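You operate a simulated robot arm through the tools that you are given. There is no shell and no other tool.

You run a simulated robot arm. Do the job below in one go: nothing can be reset, and whatever is moved stays where it is left.

## Task
Polish the dull patch off the short spar.
Fine: load the yellow pad at the polish pot; the pad goes back and the pot ends shut. What is to be rubbed or washed off counts as gone when no trace of it is left.

The check looks at the end state, three seconds after you hand in, the way a careful person would. Anything else that was tipped, shoved, dropped, spilled or broken makes it a failure.

## Robot
A 7-joint arm with a two-finger gripper, fixed in place. Base frame: the origin is at the foot of the arm, x ahead of it, y to its left, z up; the work surface is at about z = 0.76. Readings come in m, rad, newtons and seconds.
With the tool pointing down near the work surface it reaches from about 0.28 to 0.72 m from the base axis. Its first joint turns from -2.897 to 2.897 rad. Payload 2.94 kg.
The TCP is the grasp point between the finger pads, 0.03 m short of the fingertips. In the tool frame z runs along the fingers and y along their closing line. Largest opening 0.138 m; the body of the gripper starts 0.109 m behind the TCP.
Orientation is that of the tool frame in the base frame, as a unit quaternion [w, x, y, z]. With the fingers straight down and closing along the base's y, the tool's x points along the base's -x, its y along +y and its z along -z.

## Interface
- The arm moves only by the tool apply_moves. Its argument "moves" is a list of rows, each a list of 3 entries, a list of its own where there are three numbers: the shift along the base's x, y, z in mm, then the turn, a rotation vector about the base's x, y, z in rad, then the gripper command, from -1 (shut) to 1 (fully open), values between in proportion. In form: [[[dx, dy, dz], [ax, ay, az], fingers], ...]. A call has 1 to 20 rows; each row is the pose to reach, as a shift and turn from the pose commanded when the call began. Each row takes 0.2 s and may step no farther than 0.05 m and 0.15 rad from the row before; otherwise, or with a gripper value out of range, the whole call is refused. Where a pose cannot be reached the arm comes as near as it can. A force on the tool above 90 N (or 10 N above the force at the start of the call, whichever is more), or a blocked arm, ends the call early, and 0.2 s more pass. The fingers move at their own pace and stop on an object; they squeeze with about 32 N. The grip force told is the motor's: it shows also when the fingers shut on nothing. Time passes only in rows, and 0.2 s behind the last, so rows that repeat a pose let the fingers close. It gives the time, the measured TCP pose, the force on the tool (base axes), the opening and the grip force at its end, in the units of the frame above (readings bear some noise), with the torque about the TCP (base axes, N m) and any sound that the robot's microphone picked up.
- Cameras (640 x 400 px; columns grow to the right, rows downward): "scene" is fixed at [0.0497, 0.6378, 1.3948]; the picture's right is [-0.92, -0.38, 0.00], its down [-0.14, 0.35, -0.93] and it looks along [0.36, -0.86, -0.38] (base axes); focal length 313 px, centre (320, 200). "wrist" rides on the gripper at [0.071, 0.019, -0.146] in the tool frame; the picture's right is [-0.26, 0.97, 0.00], its down [-0.85, -0.23, -0.48] and it looks along [-0.46, -0.12, 0.88] (tool axes); focal length 280 px, centre (320, 200). There is no depth. A picture from a camera that has moved, and an enlarged one, comes with that camera's place and axes in the base frame and with its lens. The place of the scene camera against the robot may be out by one fixed shift of up to 0.012 m in any direction.
- capture(camera): a new picture of that camera. It takes no simulated time.
- lift_body(by): slides the trunk up (or, below 0, down) by that many m; the arm rides with it, the base frame stays. It gives what a move gives, with no picture.
- enlarge(camera, box): a new picture of the part [left, top, right, bottom] of that camera's present view, enlarged. It takes no simulated time.
- hand_in(): hands the job in; it is judged then, once.

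Places have to be worked out from the pictures, the camera data and where the tool is seen. Open the gripper and draw the arm clear of the work before you hand the job in, unless the task says otherwise.

The tools are called after "Call:" by a JSON object that holds its "method" and its "body". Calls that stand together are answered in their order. apply_moves: Moves the arm, as the interface text tells. Its arguments: {"type":"object","properties":{"moves":{"type":"array","items":{"type":"array"}}},"required":["moves"]} The other tools are called the same way: lift_body (by) slides the trunk up or down; capture (camera) takes a picture; enlarge (camera, box) takes an enlarged picture of a part of a camera's view; hand_in () hands the job in.

At the start:

```text
clock: 0.0
eef_pos: [0.4844, -0.0806, 1.2207]
tcp_rot: [0.0, 0.0, 1.0, 0.0]
ft_force: [0.6, 0.9, -0.9]
moment: [0.01, 0.03, 0.01]
opening: 0.1381
grasp_force: 0.0
trunk travel left (down, up): [-0.425, 0.029]
```

scene: 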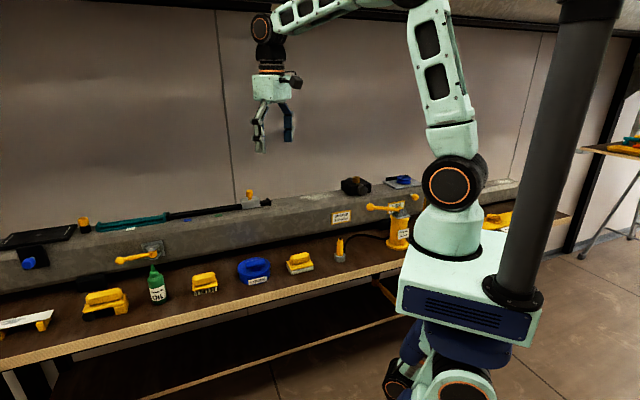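
wrist: 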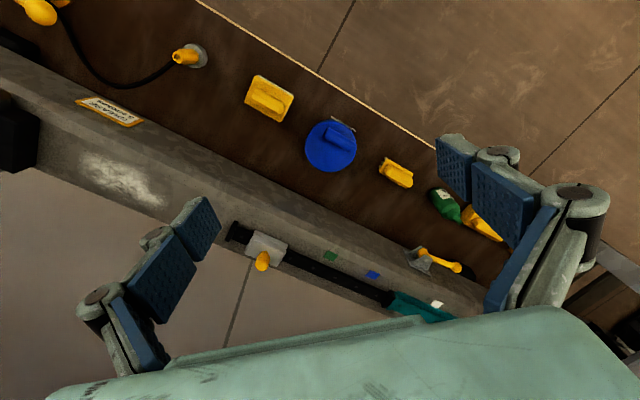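

The first pictures show a bench with tools and a long beam behind it; I need close looks to identify the short spar, the pad and the polish pot. I start by enlarging parts of both views.

Call:
{"method": "enlarge", "body": {"camera": "scene", "box": [0, 200, 200, 350]}}

Call:
{"method": "enlarge", "body": {"camera": "scene", "box": [180, 170, 360, 310]}}

Call:
{"method": "enlarge", "body": {"camera": "scene", "box": [320, 160, 540, 300]}}

Call:
{"method": "enlarge", "body": {"camera": "wrist", "box": [0, 0, 320, 200]}}

Call:
{"method": "enlarge", "body": {"camera": "wrist", "box": [220, 60, 540, 330]}}

```text
2.67 times, centred on (100, 275) of scene
camera zoom: at [0.0497, 0.6378, 1.3948], right [-0.92, -0.38, 0.0], down [-0.14, 0.35, -0.93], along [0.36, -0.86, -0.38], focal length 835 px, centre (907, 0)
```

zoom: 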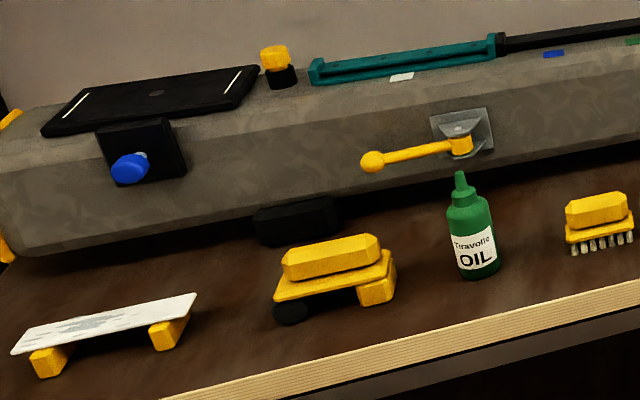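

```text
2.86 times, centred on (270, 240) of scene
camera zoom: at [0.0497, 0.6378, 1.3948], right [-0.92, -0.38, 0.0], down [-0.14, 0.35, -0.93], along [0.36, -0.86, -0.38], focal length 895 px, centre (463, 86)
```

zoom: 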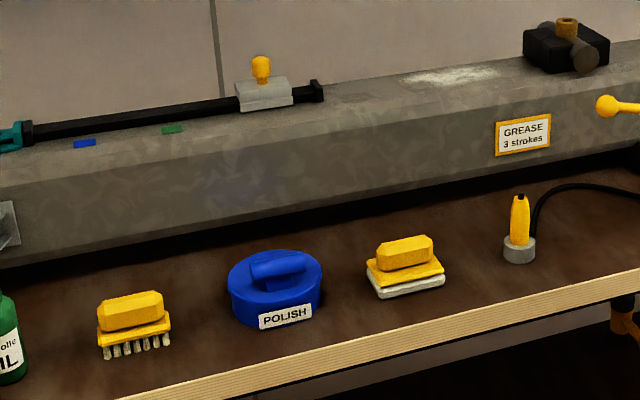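

```text
2.86 times, centred on (430, 230) of scene
camera zoom: at [0.0497, 0.6378, 1.3948], right [-0.92, -0.38, 0.0], down [-0.14, 0.35, -0.93], along [0.36, -0.86, -0.38], focal length 895 px, centre (6, 114)
```

zoom: 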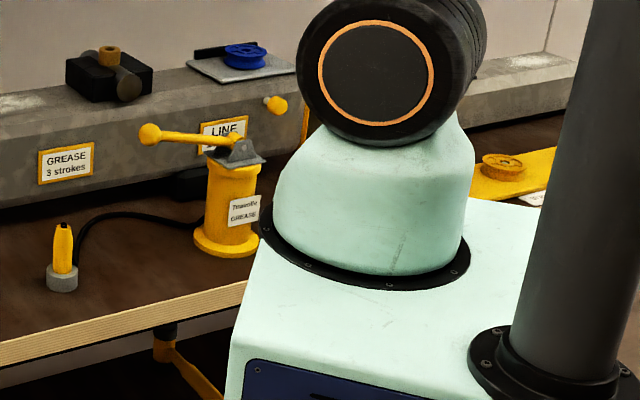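

```text
2.00 times, centred on (160, 100) of wrist
camera zoom: at [0.4135, -0.0605, 1.3669], right [0.26, 0.97, 0.0], down [0.85, -0.23, 0.48], along [0.46, -0.12, -0.88], focal length 561 px, centre (640, 400)
```

zoom: 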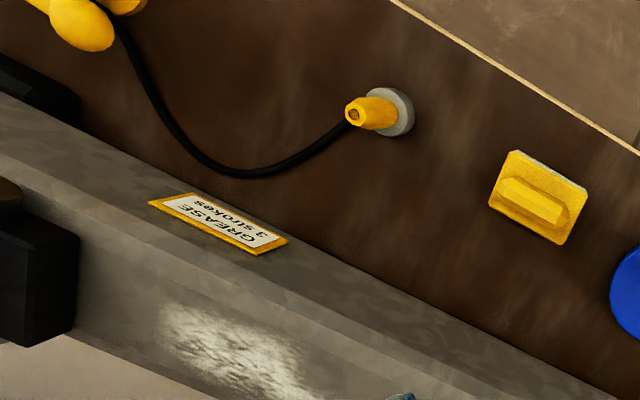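

```text
1.48 times, centred on (380, 195) of wrist
camera zoom: at [0.4135, -0.0605, 1.3669], right [0.26, 0.97, 0.0], down [0.85, -0.23, 0.48], along [0.46, -0.12, -0.88], focal length 415 px, centre (231, 207)
```

zoom: 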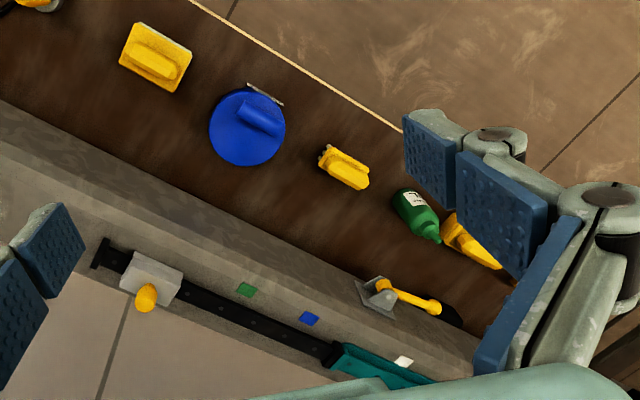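

The pad (yellow with a white sole, near (0.47,-0.18)), the POLISH pot (blue, near (0.59,-0.09)) and one white patch on the long beam are visible. Another piece of beam with a whitish patch shows right of the arm, so I swing the arm to the right at its present height to see it with the wrist camera.

Call:
{"method": "apply_moves", "body": {"moves": [[[-10.5, -48.0, 0], [0, 0, -0.1], 1], [[-25.8, -94.7, 0], [0, 0, -0.2], 1], [[-45.6, -139.6, 0], [0, 0, -0.3], 1], [[-69.8, -182.3, 0], [0, 0, -0.4], 1], [[-98.0, -222.4, 0], [0, 0, -0.5], 1], [[-130.1, -259.5, 0], [0, 0, -0.6], 1], [[-165.7, -293.1, 0], [0, 0, -0.7], 1], [[-204.6, -322.9, 0], [0, 0, -0.8], 1]]}}

Call:
{"method": "capture", "body": {"camera": "wrist"}}

Call:
{"method": "capture", "body": {"camera": "scene"}}

```text
clock: 1.8
eef_pos: [0.279, -0.4053, 1.2217]
tcp_rot: [0.0, 0.389, 0.921, 0.0]
ft_force: [0.0, 0.2, 0.5]
moment: [0.01, -0.02, 0.01]
opening: 0.1381
grasp_force: 0.1
trunk travel left (down, up): [-0.425, 0.029]
```

```text
taken
camera wrist: at [0.2435, -0.3398, 1.3678], right [0.87, 0.48, 0.0], down [0.43, -0.77, 0.48], along [0.23, -0.42, -0.88], focal length 280 px, centre (320, 200)
```

wrist: 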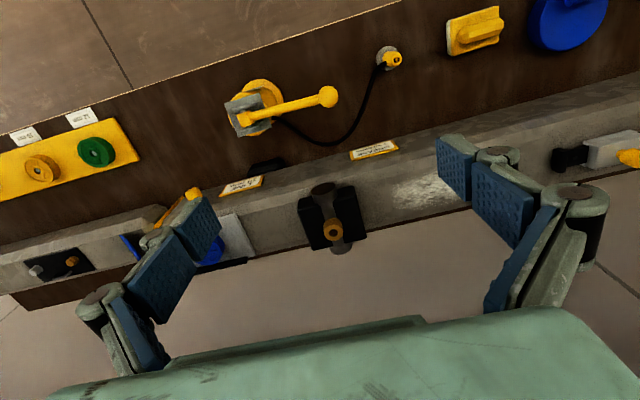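

```text
taken
```

scene: 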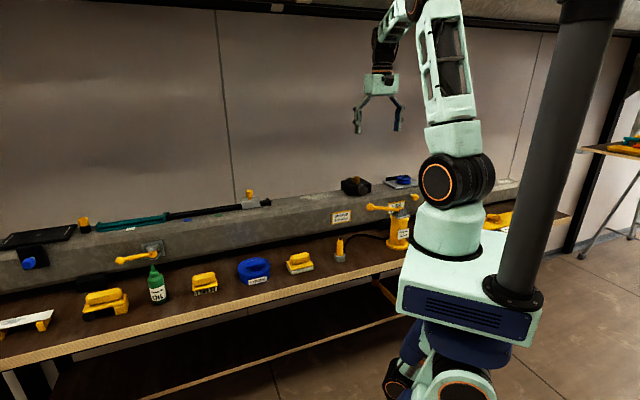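

A second, separate beam piece sits at the right end of the bench, beyond a yellow end cap. I swing further right to see it whole.

Call:
{"method": "apply_moves", "body": {"moves": [[[-41.8, -26.0, 0], [0, 0, -0.1], 1], [[-85.8, -47.7, 0], [0, 0, -0.2], 1], [[-131.8, -64.7, 0], [0, 0, -0.3], 1], [[-179.3, -77.1, 0], [0, 0, -0.4], 1], [[-227.9, -84.8, 0], [0, 0, -0.5], 1], [[-277.0, -87.5, 0], [0, 0, -0.6], 1]]}}

Call:
{"method": "capture", "body": {"camera": "wrist"}}

Call:
{"method": "enlarge", "body": {"camera": "wrist", "box": [0, 100, 320, 300]}}

Call:
{"method": "enlarge", "body": {"camera": "wrist", "box": [200, 60, 520, 260]}}

```text
clock: 3.2
eef_pos: [0.0039, -0.492, 1.2231]
tcp_rot: [0.0, 0.645, 0.764, 0.0]
ft_force: [-1.1, 0.5, -0.3]
moment: [0.02, -0.06, 0.02]
opening: 0.1378
grasp_force: 0.0
trunk travel left (down, up): [-0.425, 0.029]
```

```text
taken
camera wrist: at [0.0105, -0.4188, 1.3696], right [1.0, -0.1, 0.0], down [-0.08, -0.88, 0.48], along [-0.04, -0.47, -0.88], focal length 280 px, centre (320, 200)
```

wrist: 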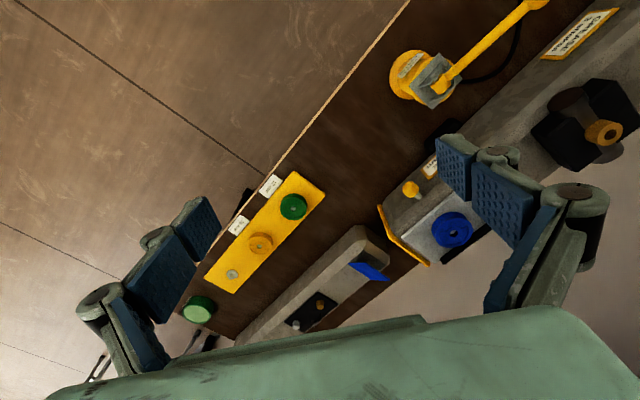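

```text
2.00 times, centred on (160, 200) of wrist
camera zoom: at [0.0105, -0.4188, 1.3696], right [1.0, -0.1, 0.0], down [-0.08, -0.88, 0.48], along [-0.04, -0.47, -0.88], focal length 561 px, centre (640, 200)
```

zoom: 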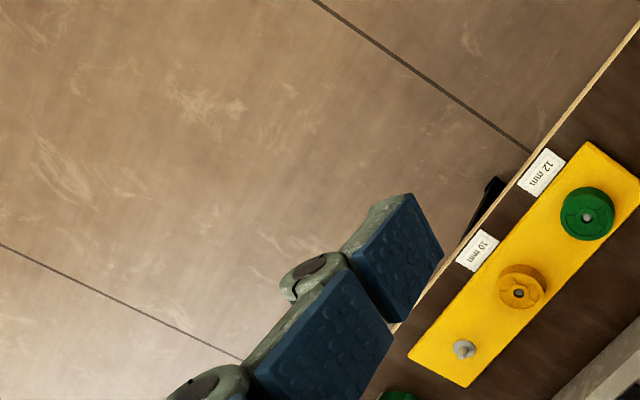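

```text
2.00 times, centred on (360, 160) of wrist
camera zoom: at [0.0105, -0.4188, 1.3696], right [1.0, -0.1, 0.0], down [-0.08, -0.88, 0.48], along [-0.04, -0.47, -0.88], focal length 561 px, centre (240, 280)
```

zoom: 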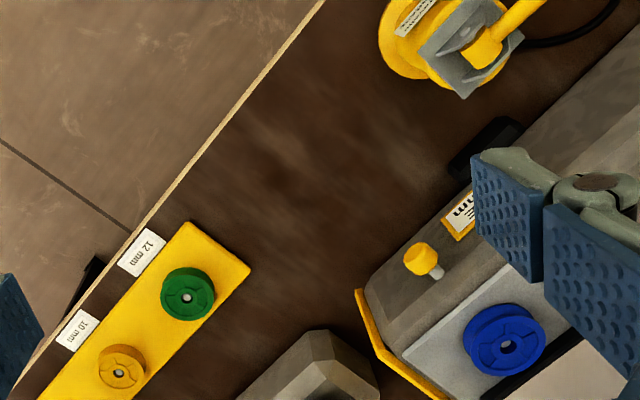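

The short beam sits at the bench's right end, roughly from (0.05,-0.82) outward, and the palm hides part of it. I enlarge the scene view on it and look for a patch on each beam.

Call:
{"method": "enlarge", "body": {"camera": "scene", "box": [470, 160, 590, 235]}}

Call:
{"method": "enlarge", "body": {"camera": "scene", "box": [280, 160, 440, 260]}}

Call:
{"method": "enlarge", "body": {"camera": "wrist", "box": [220, 200, 460, 350]}}

```text
5.33 times, centred on (530, 198) of scene
camera zoom: at [0.0497, 0.6378, 1.3948], right [-0.92, -0.38, 0.0], down [-0.14, 0.35, -0.93], along [0.36, -0.86, -0.38], focal length 1670 px, centre (-800, 213)
```

zoom: 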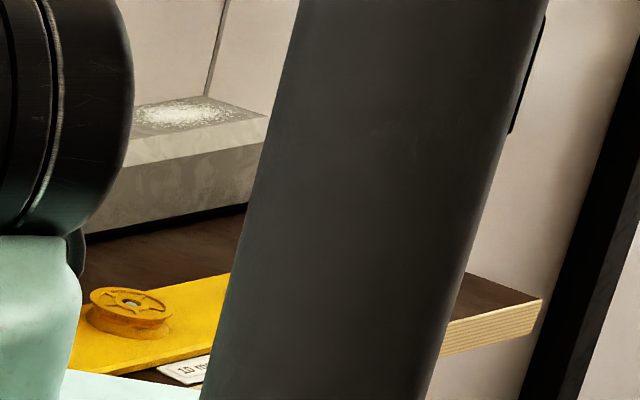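

```text
4.00 times, centred on (360, 210) of scene
camera zoom: at [0.0497, 0.6378, 1.3948], right [-0.92, -0.38, 0.0], down [-0.14, 0.35, -0.93], along [0.36, -0.86, -0.38], focal length 1253 px, centre (160, 160)
```

zoom: 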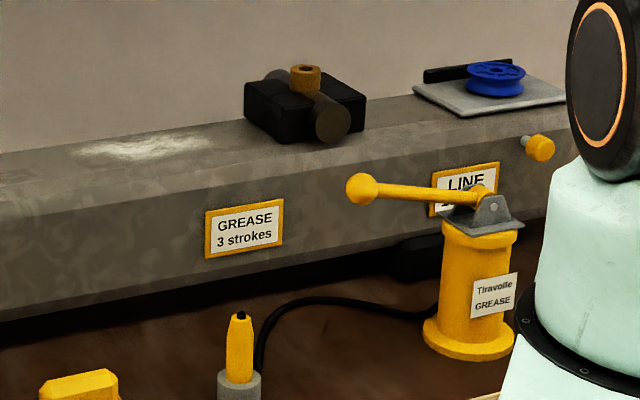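

```text
2.67 times, centred on (340, 275) of wrist
camera zoom: at [0.0105, -0.4188, 1.3696], right [1.0, -0.1, 0.0], down [-0.08, -0.88, 0.48], along [-0.04, -0.47, -0.88], focal length 748 px, centre (267, 0)
```

zoom: 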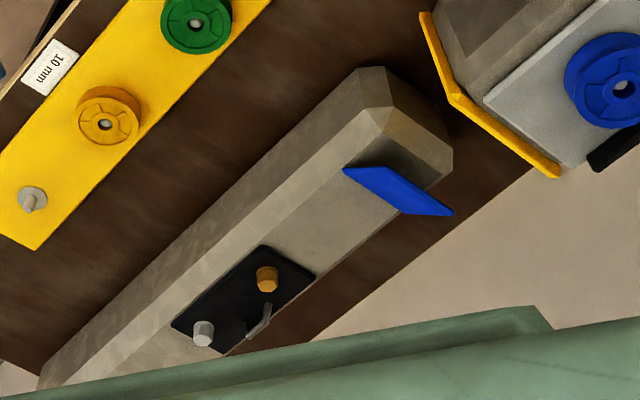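

The patch on the short spar appears to be on top at its far end (scene, near pixel (495,181)), perhaps around (-0.2,-1.0), which is far off. I swing a bit further and then tilt the camera outwards to locate it properly.

Call:
{"method": "apply_moves", "body": {"moves": [[[-49.0, 2.2, 0], [0, 0, -0.1], 1], [[-97.5, 9.2, 0], [0, 0, -0.2], 1], [[-145.2, 21.1, 0], [0, 0, -0.3], 1]]}}

Call:
{"method": "capture", "body": {"camera": "wrist"}}

Call:
{"method": "capture", "body": {"camera": "scene"}}

```text
clock: 4.0
eef_pos: [-0.1436, -0.4695, 1.2234]
tcp_rot: [0.001, 0.751, 0.66, 0.001]
ft_force: [0.1, 0.6, 0.0]
moment: [0.0, -0.04, -0.01]
opening: 0.1381
grasp_force: 0.0
trunk travel left (down, up): [-0.425, 0.029]
```

```text
taken
camera wrist: at [-0.1152, -0.4005, 1.3691], right [0.92, -0.38, 0.0], down [-0.34, -0.81, 0.48], along [-0.18, -0.44, -0.88], focal length 280 px, centre (320, 200)
```

wrist: 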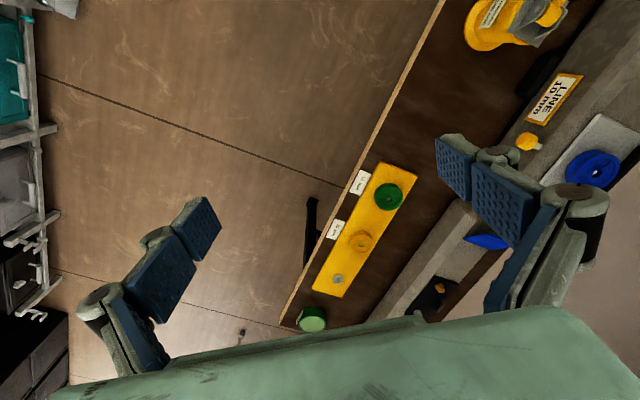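

```text
taken
```

scene: 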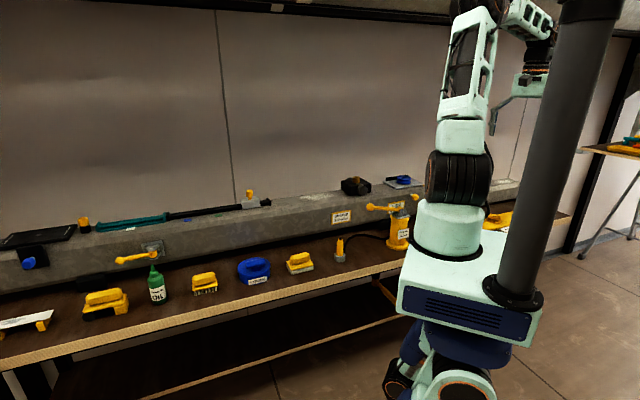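

The palm still hides the far end of the short spar, so I tilt the tool outward about its own grasp point to look toward it.

Call:
{"method": "apply_moves", "body": {"moves": [[[0, 0, 10], [-0.134, 0.041, 0], 1], [[0, 0, 20], [-0.268, 0.081, 0], 1], [[0, 0, 30], [-0.402, 0.122, 0], 1], [[0, 0, 40], [-0.536, 0.162, 0], 1], [[0, 0, 50], [-0.67, 0.203, 0], 1]]}}

Call:
{"method": "capture", "body": {"camera": "wrist"}}

Call:
{"method": "enlarge", "body": {"camera": "wrist", "box": [220, 120, 540, 320]}}

```text
clock: 5.4
eef_pos: [-0.138, -0.4745, 1.2457]
tcp_rot: [0.151, 0.705, 0.633, -0.281]
ft_force: [-0.4, 0.7, 0.3]
moment: [-0.01, 0.01, -0.01]
opening: 0.1383
grasp_force: 0.1
trunk travel left (down, up): [-0.425, 0.029]
stopped in row 5: the arm was blocked; the commanded pose is now the measured one
```

```text
taken
camera wrist: at [-0.086, -0.3352, 1.3167], right [0.93, -0.36, 0.02], down [-0.16, -0.38, 0.91], along [-0.32, -0.85, -0.41], focal length 280 px, centre (320, 200)
```

wrist: 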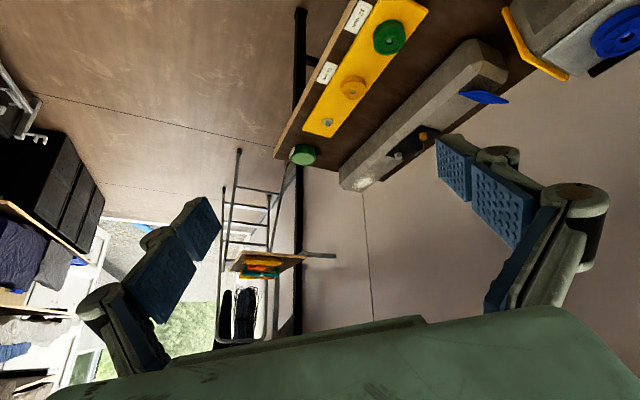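

```text
2.00 times, centred on (380, 220) of wrist
camera zoom: at [-0.086, -0.3352, 1.3167], right [0.93, -0.36, 0.02], down [-0.16, -0.38, 0.91], along [-0.32, -0.85, -0.41], focal length 561 px, centre (200, 160)
```

zoom: 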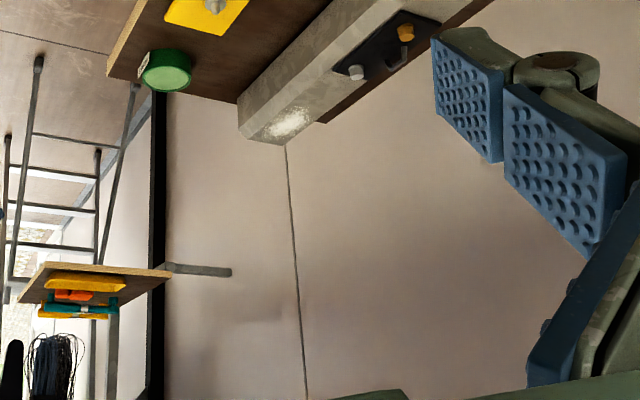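

By matching the wrist and scene rays, the patch on this right-hand beam comes out near (-0.25,-1.21,0.85), about 1.2 m away and so beyond the arm's reach, while the beam patch near (0.51,-0.43,0.93) is reachable. Before deciding which is the "short spar", I undo the tilt and look at the rest of the bench.

Call:
{"method": "apply_moves", "body": {"moves": [[[-1, 1, -5], [0.122, -0.045, -0.004], 1], [[-2, 2, -10], [0.243, -0.09, -0.008], 1], [[-3, 3, -15], [0.365, -0.136, -0.012], 1], [[-4, 4, -20], [0.486, -0.181, -0.016], 1], [[-4, 5, -25], [0.608, -0.226, -0.02], 1]]}}

Call:
{"method": "apply_moves", "body": {"moves": [[[47.7, -11.9, 0], [0, 0, 0.1], 1], [[96.2, -18.9, 0], [0, 0, 0.2], 1], [[145.2, -21.1, 0], [0, 0, 0.3], 1], [[194.3, -18.4, 0], [0, 0, 0.4], 1], [[242.9, -10.7, 0], [0, 0, 0.5], 1], [[290.4, 1.7, 0], [0, 0, 0.6], 1], [[336.4, 18.7, 0], [0, 0, 0.7], 1], [[380.4, 40.4, 0], [0, 0, 0.8], 1], [[422.2, 66.4, 0], [0, 0, 0.9], 1], [[461.1, 96.2, 0], [0, 0, 1.0], 1], [[496.7, 129.8, 0], [0, 0, 1.1], 1], [[528.8, 166.9, 0], [0, 0, 1.2], 1], [[557.0, 207.0, 0], [0, 0, 1.3], 1], [[581.2, 249.7, 0], [0, 0, 1.4], 1], [[601.0, 294.6, 0], [0, 0, 1.5], 1], [[616.3, 341.3, 0], [0, 0, 1.6], 1], [[626.8, 389.3, 0], [0, 0, 1.7], 1], [[632.4, 438.0, 0], [0, 0, 1.8], 1], [[633.1, 487.1, 0], [0, 0, 1.9], 1], [[628.9, 536.0, 0], [0, 0, 2.0], 1]]}}

Call:
{"method": "capture", "body": {"camera": "wrist"}}

```text
clock: 6.6
eef_pos: [-0.1424, -0.4704, 1.219]
tcp_rot: [0.001, 0.751, 0.661, 0.0]
ft_force: [-1.0, 0.7, -0.2]
moment: [0.0, 0.01, 0.01]
opening: 0.1376
grasp_force: 0.1
trunk travel left (down, up): [-0.425, 0.029]
```

```text
clock: 10.8
eef_pos: [0.4836, 0.0701, 1.2168]
tcp_rot: [0.0, -0.151, 0.989, 0.0]
ft_force: [-0.9, 0.6, 0.3]
moment: [-0.02, 0.0, 0.01]
opening: 0.1378
grasp_force: 0.0
trunk travel left (down, up): [-0.425, 0.029]
```

```text
taken
camera wrist: at [0.41, 0.0679, 1.362], right [-0.04, 1.0, 0.0], down [0.88, 0.03, 0.48], along [0.48, 0.02, -0.88], focal length 280 px, centre (320, 200)
```

wrist: 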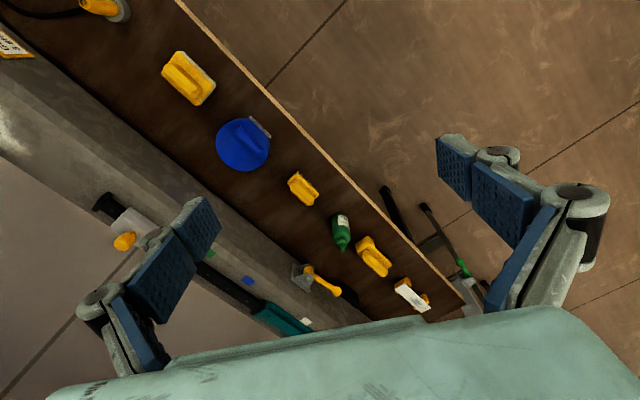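

Call:
{"method": "enlarge", "body": {"camera": "wrist", "box": [260, 200, 480, 337]}}

Call:
{"method": "enlarge", "body": {"camera": "scene", "box": [0, 280, 128, 360]}}

Call:
{"method": "enlarge", "body": {"camera": "scene", "box": [0, 200, 160, 300]}}

```text
2.91 times, centred on (370, 268) of wrist
camera zoom: at [0.41, 0.0679, 1.362], right [-0.04, 1.0, 0.0], down [0.88, 0.03, 0.48], along [0.48, 0.02, -0.88], focal length 816 px, centre (174, 1)
```

zoom: 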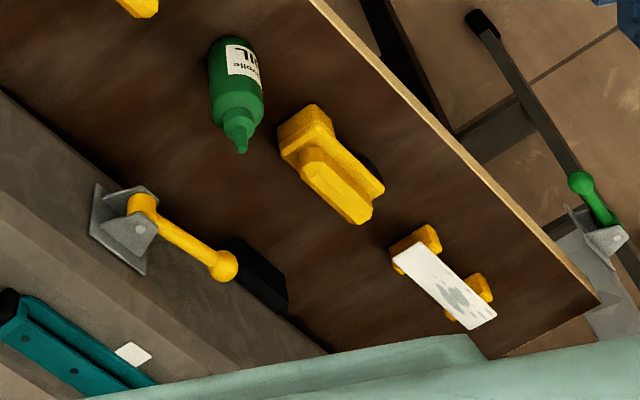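

```text
5.00 times, centred on (64, 320) of scene
camera zoom: at [0.0497, 0.6378, 1.3948], right [-0.92, -0.38, 0.0], down [-0.14, 0.35, -0.93], along [0.36, -0.86, -0.38], focal length 1566 px, centre (1600, -400)
```

zoom: 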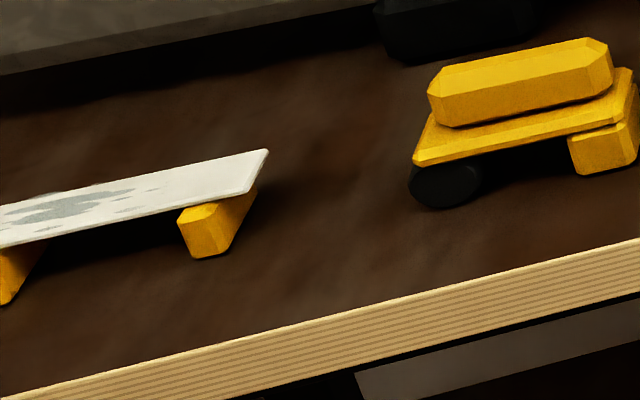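

```text
4.00 times, centred on (80, 250) of scene
camera zoom: at [0.0497, 0.6378, 1.3948], right [-0.92, -0.38, 0.0], down [-0.14, 0.35, -0.93], along [0.36, -0.86, -0.38], focal length 1253 px, centre (1280, 0)
```

zoom: 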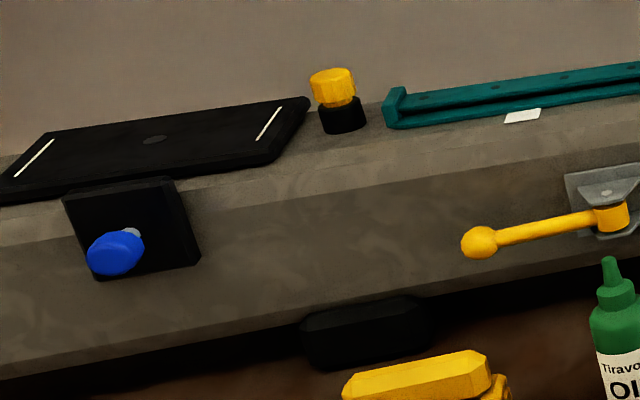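

The bench ends near (1.08,0.54) and holds one long beam plus the shorter one at right; the white slat with a grey smear at the left is something else. I check the remaining parts of the scene (top and far right) for any other spar before deciding.

Call:
{"method": "enlarge", "body": {"camera": "scene", "box": [0, 0, 320, 60]}}

Call:
{"method": "enlarge", "body": {"camera": "scene", "box": [440, 0, 640, 125]}}

Call:
{"method": "enlarge", "body": {"camera": "scene", "box": [540, 100, 640, 260]}}

Call:
{"method": "enlarge", "body": {"camera": "scene", "box": [0, 320, 320, 400]}}

Call:
{"method": "enlarge", "body": {"camera": "wrist", "box": [380, 160, 640, 322]}}

```text
2.00 times, centred on (160, 30) of scene
camera zoom: at [0.0497, 0.6378, 1.3948], right [-0.92, -0.38, 0.0], down [-0.14, 0.35, -0.93], along [0.36, -0.86, -0.38], focal length 626 px, centre (640, 540)
```

zoom: 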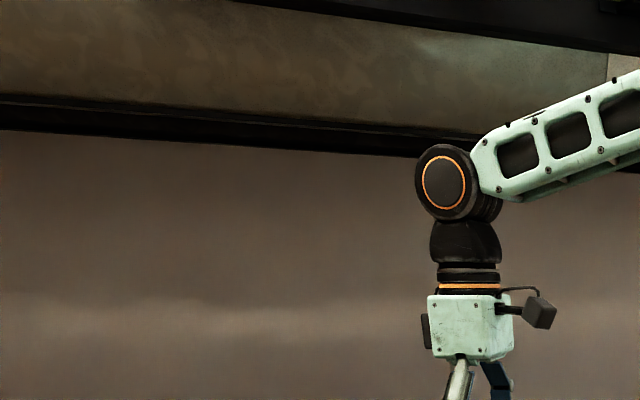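

```text
3.20 times, centred on (540, 62) of scene
camera zoom: at [0.0497, 0.6378, 1.3948], right [-0.92, -0.38, 0.0], down [-0.14, 0.35, -0.93], along [0.36, -0.86, -0.38], focal length 1002 px, centre (-384, 640)
```

zoom: 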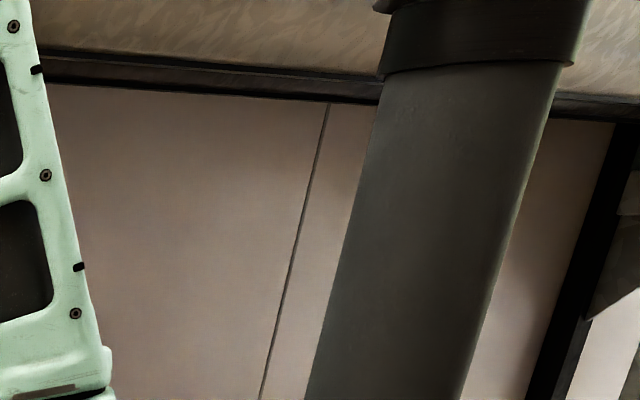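

```text
2.50 times, centred on (590, 180) of scene
camera zoom: at [0.0497, 0.6378, 1.3948], right [-0.92, -0.38, 0.0], down [-0.14, 0.35, -0.93], along [0.36, -0.86, -0.38], focal length 783 px, centre (-355, 250)
```

zoom: 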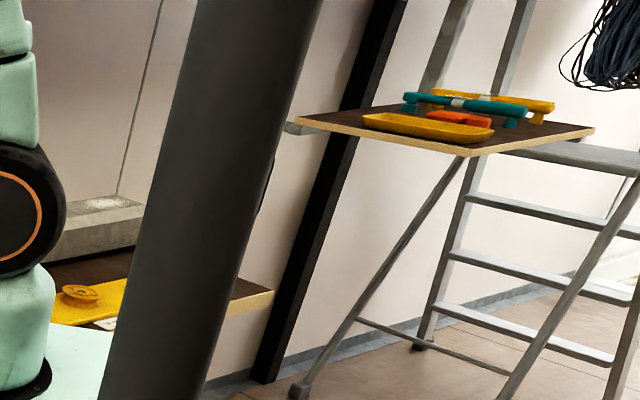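

```text
2.00 times, centred on (160, 360) of scene
camera zoom: at [0.0497, 0.6378, 1.3948], right [-0.92, -0.38, 0.0], down [-0.14, 0.35, -0.93], along [0.36, -0.86, -0.38], focal length 626 px, centre (640, -120)
```

zoom: 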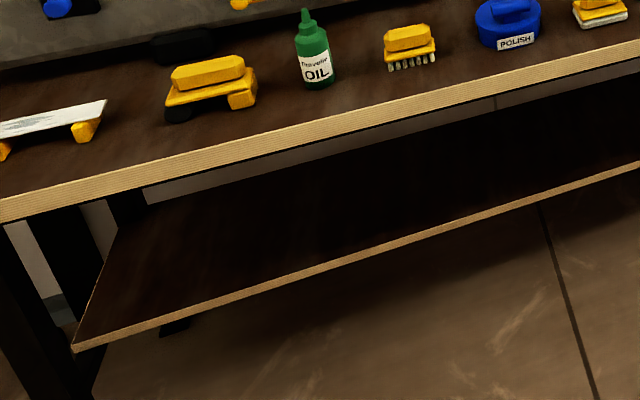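

```text
2.46 times, centred on (510, 241) of wrist
camera zoom: at [0.41, 0.0679, 1.362], right [-0.04, 1.0, 0.0], down [0.88, 0.03, 0.48], along [0.48, 0.02, -0.88], focal length 690 px, centre (-148, 99)
```

zoom: 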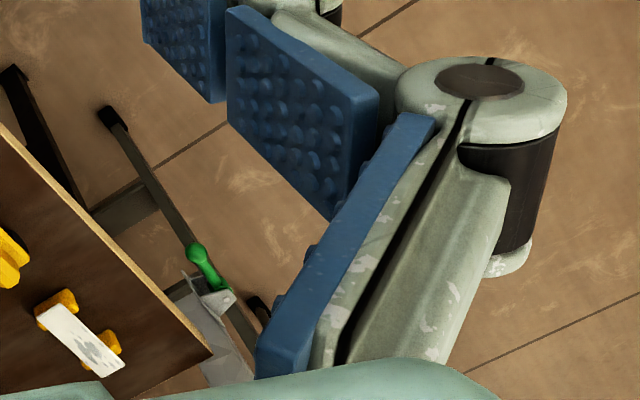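

Something grey and mottled also runs along the top of the picture; I enlarge it to see whether it is another beam.

Call:
{"method": "enlarge", "body": {"camera": "scene", "box": [160, 0, 320, 50]}}

Call:
{"method": "enlarge", "body": {"camera": "scene", "box": [0, 0, 160, 50]}}

Call:
{"method": "enlarge", "body": {"camera": "scene", "box": [290, 0, 640, 60]}}

Call:
{"method": "enlarge", "body": {"camera": "scene", "box": [240, 180, 420, 292]}}

```text
4.00 times, centred on (240, 25) of scene
camera zoom: at [0.0497, 0.6378, 1.3948], right [-0.92, -0.38, 0.0], down [-0.14, 0.35, -0.93], along [0.36, -0.86, -0.38], focal length 1253 px, centre (640, 900)
```

zoom: 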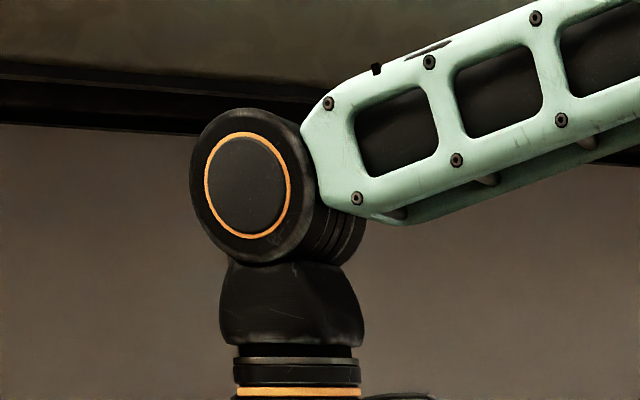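

```text
4.00 times, centred on (80, 25) of scene
camera zoom: at [0.0497, 0.6378, 1.3948], right [-0.92, -0.38, 0.0], down [-0.14, 0.35, -0.93], along [0.36, -0.86, -0.38], focal length 1253 px, centre (1280, 900)
```

zoom: 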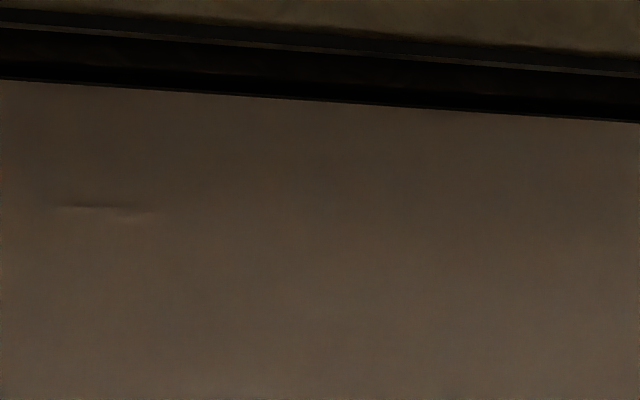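

```text
1.83 times, centred on (465, 30) of scene
camera zoom: at [0.0497, 0.6378, 1.3948], right [-0.92, -0.38, 0.0], down [-0.14, 0.35, -0.93], along [0.36, -0.86, -0.38], focal length 573 px, centre (55, 511)
```

zoom: 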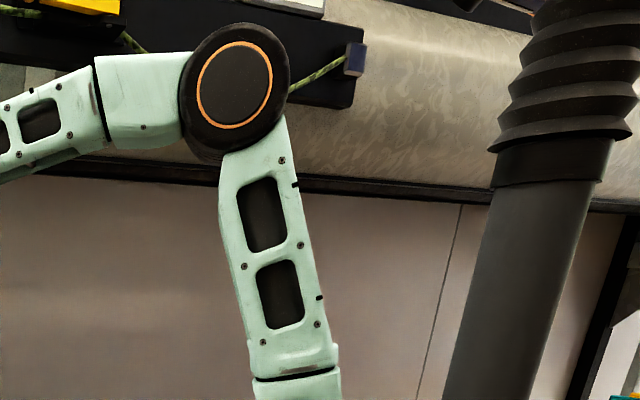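

```text
3.56 times, centred on (330, 236) of scene
camera zoom: at [0.0497, 0.6378, 1.3948], right [-0.92, -0.38, 0.0], down [-0.14, 0.35, -0.93], along [0.36, -0.86, -0.38], focal length 1114 px, centre (284, 72)
```

zoom: 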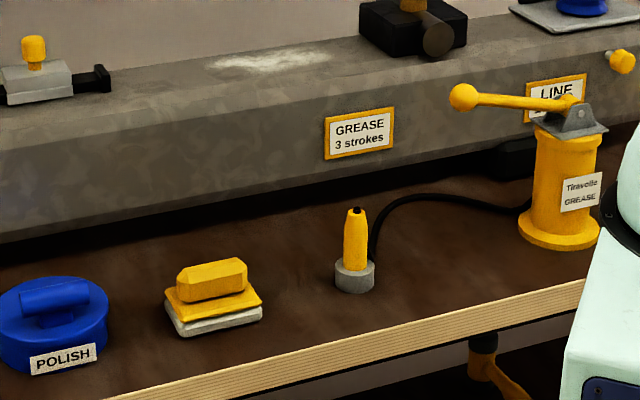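

There is something large overhead too (a mottled beam with rope and fittings), and an orange lever under the bench edge. I enlarge both regions further.

Call:
{"method": "enlarge", "body": {"camera": "scene", "box": [350, 260, 430, 310]}}

Call:
{"method": "enlarge", "body": {"camera": "scene", "box": [270, 0, 510, 40]}}

Call:
{"method": "enlarge", "body": {"camera": "scene", "box": [340, 280, 560, 400]}}

```text
8.00 times, centred on (390, 285) of scene
camera zoom: at [0.0497, 0.6378, 1.3948], right [-0.92, -0.38, 0.0], down [-0.14, 0.35, -0.93], along [0.36, -0.86, -0.38], focal length 2505 px, centre (-240, -480)
```

zoom: 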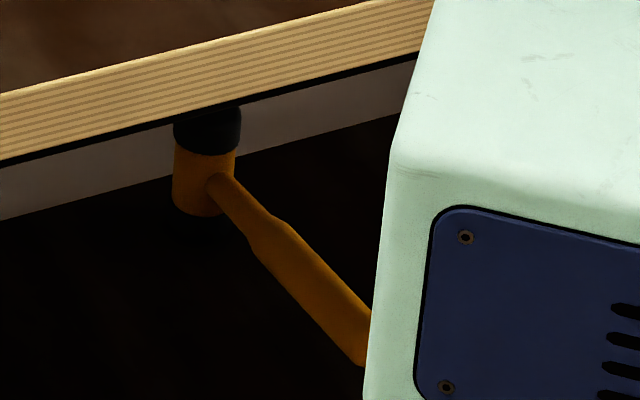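

```text
2.67 times, centred on (390, 20) of scene
camera zoom: at [0.0497, 0.6378, 1.3948], right [-0.92, -0.38, 0.0], down [-0.14, 0.35, -0.93], along [0.36, -0.86, -0.38], focal length 835 px, centre (133, 680)
```

zoom: 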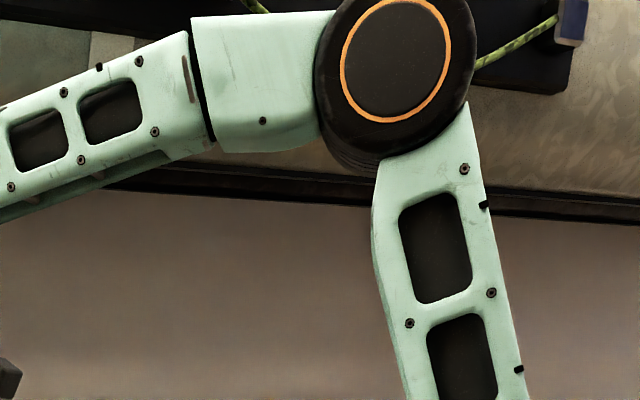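

```text
2.91 times, centred on (450, 340) of scene
camera zoom: at [0.0497, 0.6378, 1.3948], right [-0.92, -0.38, 0.0], down [-0.14, 0.35, -0.93], along [0.36, -0.86, -0.38], focal length 911 px, centre (-58, -207)
```

zoom: 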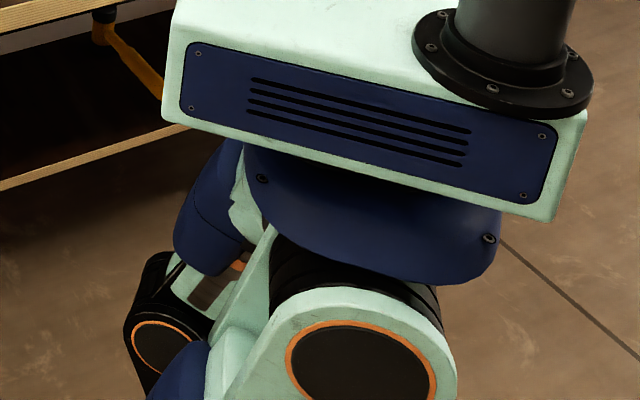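

To judge the overhead structure I swing back toward the middle of the bench and then tilt the camera up.

Call:
{"method": "apply_moves", "body": {"moves": [[[4.2, -48.9, 0], [0, 0, -0.1], 1], [[3.5, -98.0, 0], [0, 0, -0.2], 1], [[-2.1, -146.7, 0], [0, 0, -0.3], 1], [[-12.6, -194.7, 0], [0, 0, -0.4], 1], [[-27.9, -241.4, 0], [0, 0, -0.5], 1], [[-47.7, -286.3, 0], [0, 0, -0.6], 1], [[-71.9, -329.0, 0], [0, 0, -0.7], 1], [[-100.1, -369.1, 0], [0, 0, -0.8], 1]]}}

Call:
{"method": "capture", "body": {"camera": "wrist"}}

Call:
{"method": "capture", "body": {"camera": "scene"}}

```text
clock: 12.6
eef_pos: [0.3894, -0.3005, 1.2233]
tcp_rot: [0.002, 0.246, 0.969, 0.001]
ft_force: [0.2, -1.3, 0.5]
moment: [0.0, 0.03, -0.02]
opening: 0.1382
grasp_force: 0.1
trunk travel left (down, up): [-0.425, 0.029]
```

```text
taken
camera wrist: at [0.3357, -0.2492, 1.3682], right [0.69, 0.72, 0.0], down [0.63, -0.61, 0.48], along [0.35, -0.33, -0.88], focal length 280 px, centre (320, 200)
```

wrist: 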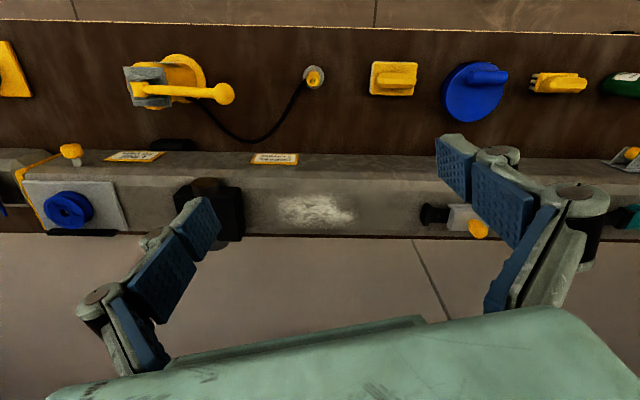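

```text
taken
```

scene: 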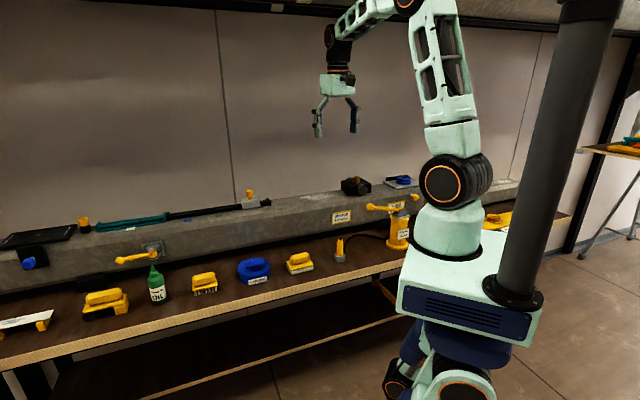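

Now the bench runs level in the wrist picture, with the beam patch at (0.5,-0.43) clearly on the long beam. I tilt the tool outward in steps while moving a little out and look for what hangs above.

Call:
{"method": "apply_moves", "body": {"moves": [[[10, -10, 5], [-0.098, -0.1, 0], 1], [[20, -20, 10], [-0.196, -0.2, 0], 1], [[30, -30, 15], [-0.294, -0.3, 0], 1], [[40, -40, 20], [-0.392, -0.4, 0], 1], [[50, -50, 25], [-0.49, -0.5, 0], 1], [[60, -60, 30], [-0.588, -0.6, 0], 1]]}}

Call:
{"method": "capture", "body": {"camera": "wrist"}}

Call:
{"method": "capture", "body": {"camera": "scene"}}

```text
clock: 14.0
eef_pos: [0.4486, -0.3608, 1.2507]
tcp_rot: [0.354, 0.224, 0.885, -0.205]
ft_force: [1.0, -0.5, 0.8]
moment: [0.01, -0.01, -0.03]
opening: 0.1382
grasp_force: 0.0
trunk travel left (down, up): [-0.425, 0.029]
```

```text
taken
camera wrist: at [0.3348, -0.2502, 1.2923], right [0.69, 0.72, -0.01], down [0.17, -0.15, 0.97], along [0.7, -0.68, -0.23], focal length 280 px, centre (320, 200)
```

wrist: 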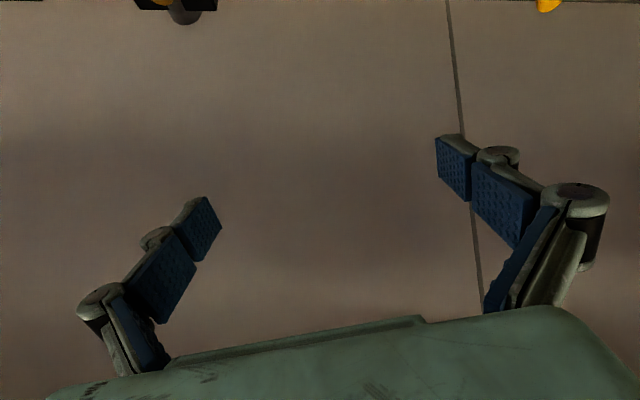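

```text
taken
```

scene: 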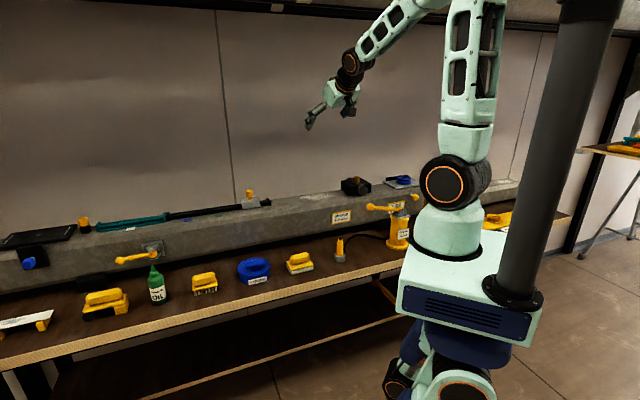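

The wall is plain at this height. I tilt another 0.55 rad to see what is above the wall panel.

Call:
{"method": "apply_moves", "body": {"moves": [[[0, 0, 5], [-0.098, -0.1, 0], 1], [[0, 0, 10], [-0.196, -0.2, 0], 1], [[0, 0, 15], [-0.294, -0.3, 0], 1], [[0, 0, 20], [-0.392, -0.4, 0], 1]]}}

Call:
{"method": "capture", "body": {"camera": "wrist"}}

```text
clock: 15.2
eef_pos: [0.3712, -0.43, 1.2736]
tcp_rot: [0.484, 0.284, 0.745, -0.361]
ft_force: [0.0, 0.1, 0.4]
moment: [-0.01, -0.04, -0.03]
opening: 0.1381
grasp_force: 0.0
out of reach, approached as far as the arm can: row 1, 2, 3, 4
trunk travel left (down, up): [-0.425, 0.029]
stopped in row 4: the arm was blocked; the commanded pose is now the measured one
```

```text
taken
camera wrist: at [0.2851, -0.2948, 1.2427], right [0.84, 0.54, -0.01], down [-0.11, 0.19, 0.98], along [0.53, -0.82, 0.22], focal length 280 px, centre (320, 200)
```

wrist: 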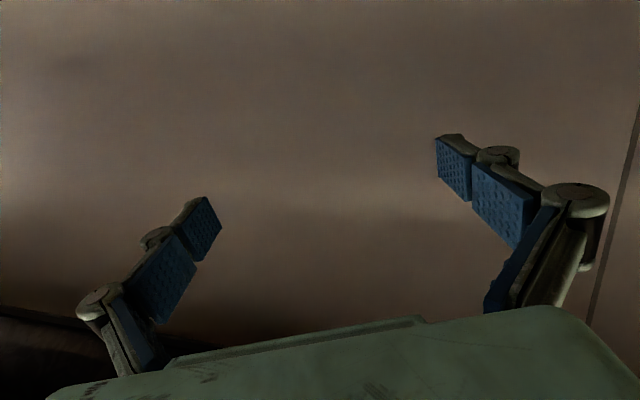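

Enlarging a thin strip at the picture border seems to show beyond the usual frame, so I use that to view above, left, right and below the scene picture.

Call:
{"method": "enlarge", "body": {"camera": "scene", "box": [0, 0, 640, 4]}}

Call:
{"method": "enlarge", "body": {"camera": "scene", "box": [0, 0, 4, 400]}}

Call:
{"method": "enlarge", "body": {"camera": "scene", "box": [636, 0, 640, 400]}}

Call:
{"method": "enlarge", "body": {"camera": "scene", "box": [0, 396, 640, 400]}}

```text
1.00 times, centred on (320, 2) of scene (not enlarged: the box is as wide or as high as the picture)
camera zoom: at [0.0497, 0.6378, 1.3948], right [-0.92, -0.38, 0.0], down [-0.14, 0.35, -0.93], along [0.36, -0.86, -0.38], focal length 313 px, centre (320, 398)
```

zoom: 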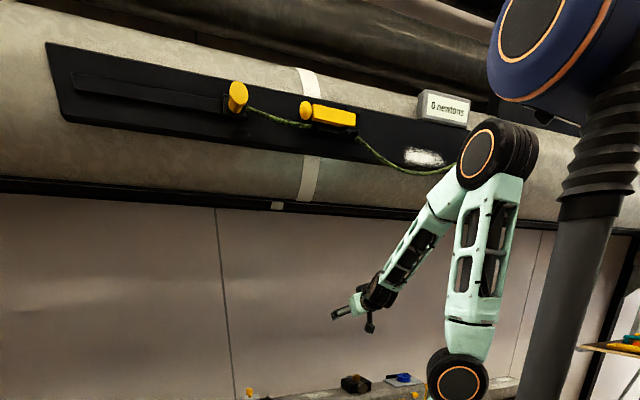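

```text
1.00 times, centred on (2, 200) of scene (not enlarged: the box is as wide or as high as the picture)
camera zoom: at [0.0497, 0.6378, 1.3948], right [-0.92, -0.38, 0.0], down [-0.14, 0.35, -0.93], along [0.36, -0.86, -0.38], focal length 313 px, centre (638, 200)
```

zoom: 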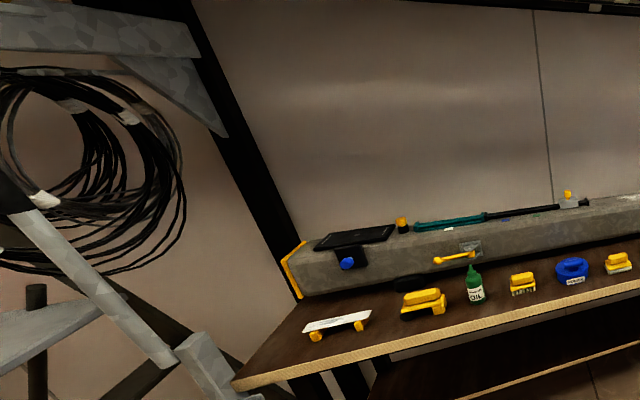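

```text
1.00 times, centred on (638, 200) of scene (not enlarged: the box is as wide or as high as the picture)
camera zoom: at [0.0497, 0.6378, 1.3948], right [-0.92, -0.38, 0.0], down [-0.14, 0.35, -0.93], along [0.36, -0.86, -0.38], focal length 313 px, centre (2, 200)
```

zoom: 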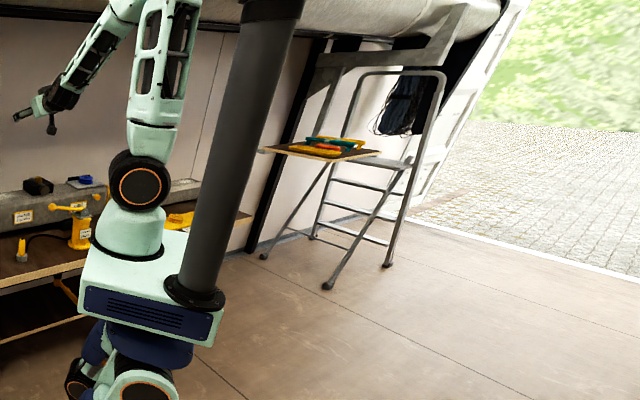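

```text
1.00 times, centred on (320, 398) of scene (not enlarged: the box is as wide or as high as the picture)
camera zoom: at [0.0497, 0.6378, 1.3948], right [-0.92, -0.38, 0.0], down [-0.14, 0.35, -0.93], along [0.36, -0.86, -0.38], focal length 313 px, centre (320, 2)
```

zoom: 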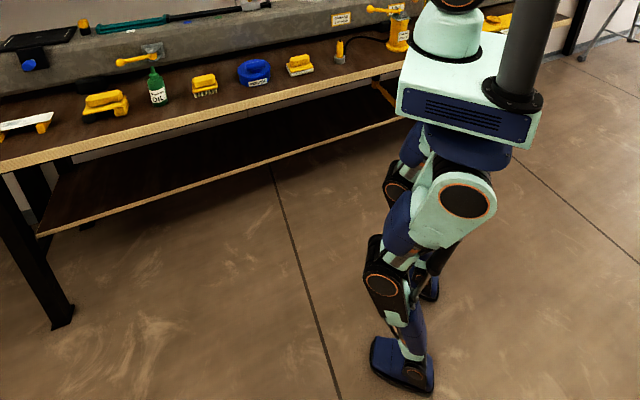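

Overhead hangs a big round spar with a black plate, rope, a "0 newtons" gauge and a whitish patch. I enlarge these to compare the three patches.

Call:
{"method": "enlarge", "body": {"camera": "scene", "box": [360, 0, 500, 2]}}

Call:
{"method": "enlarge", "body": {"camera": "scene", "box": [200, 0, 380, 2]}}

Call:
{"method": "enlarge", "body": {"camera": "scene", "box": [0, 0, 320, 2]}}

Call:
{"method": "enlarge", "body": {"camera": "wrist", "box": [0, 0, 640, 4]}}

Call:
{"method": "enlarge", "body": {"camera": "wrist", "box": [0, 0, 4, 400]}}

```text
4.57 times, centred on (430, 1) of scene
camera zoom: at [0.0497, 0.6378, 1.3948], right [-0.92, -0.38, 0.0], down [-0.14, 0.35, -0.93], along [0.36, -0.86, -0.38], focal length 1432 px, centre (-183, 1110)
```

zoom: 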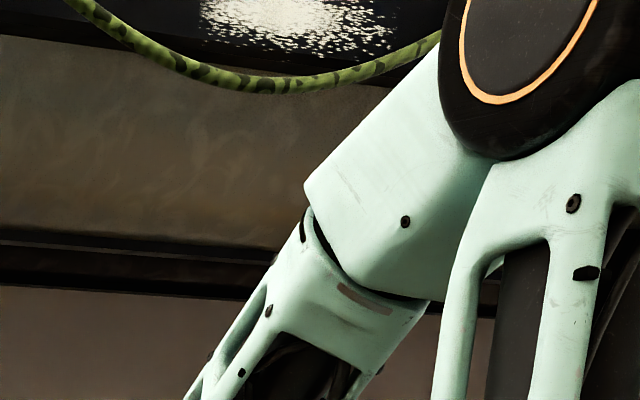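

```text
3.56 times, centred on (290, 1) of scene
camera zoom: at [0.0497, 0.6378, 1.3948], right [-0.92, -0.38, 0.0], down [-0.14, 0.35, -0.93], along [0.36, -0.86, -0.38], focal length 1114 px, centre (427, 908)
```

zoom: 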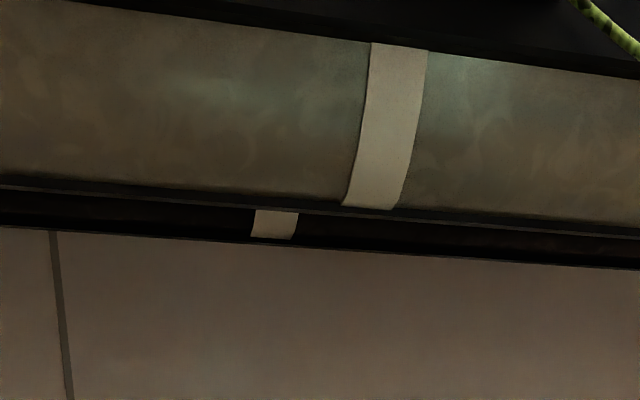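

```text
2.00 times, centred on (160, 1) of scene
camera zoom: at [0.0497, 0.6378, 1.3948], right [-0.92, -0.38, 0.0], down [-0.14, 0.35, -0.93], along [0.36, -0.86, -0.38], focal length 626 px, centre (640, 598)
```

zoom: 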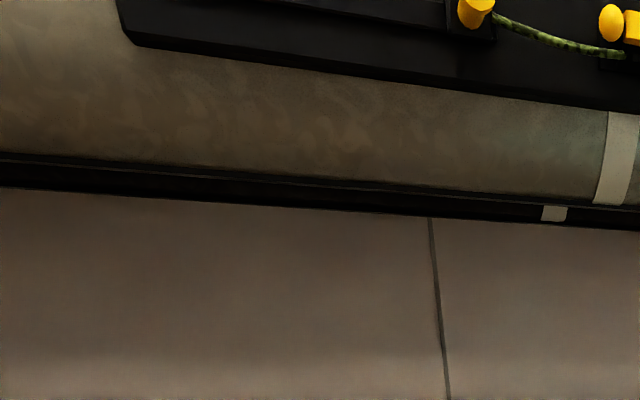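

```text
1.00 times, centred on (320, 2) of wrist (not enlarged: the box is as wide or as high as the picture)
camera zoom: at [0.2851, -0.2948, 1.2427], right [0.84, 0.54, -0.01], down [-0.11, 0.19, 0.98], along [0.53, -0.82, 0.22], focal length 280 px, centre (320, 398)
```

zoom: 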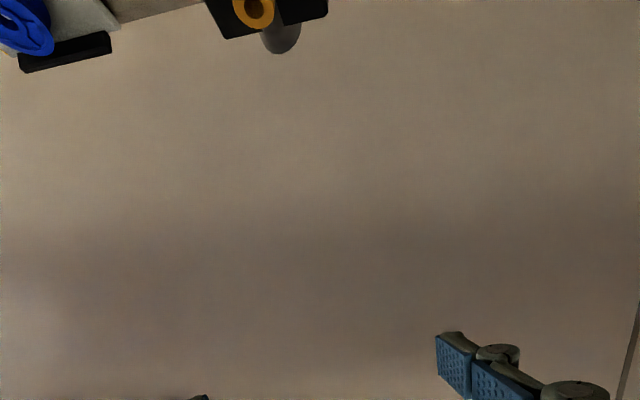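

```text
1.00 times, centred on (2, 200) of wrist (not enlarged: the box is as wide or as high as the picture)
camera zoom: at [0.2851, -0.2948, 1.2427], right [0.84, 0.54, -0.01], down [-0.11, 0.19, 0.98], along [0.53, -0.82, 0.22], focal length 280 px, centre (638, 200)
```

zoom: 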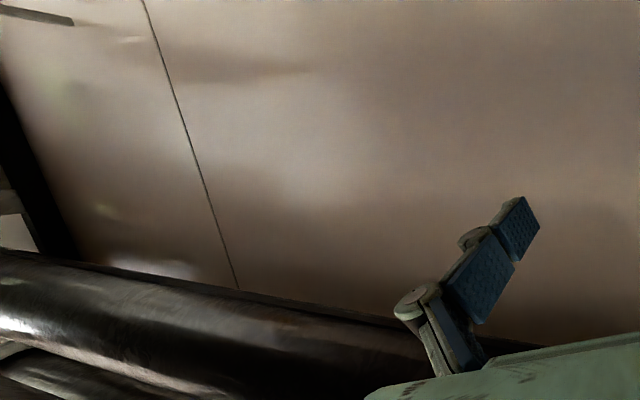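

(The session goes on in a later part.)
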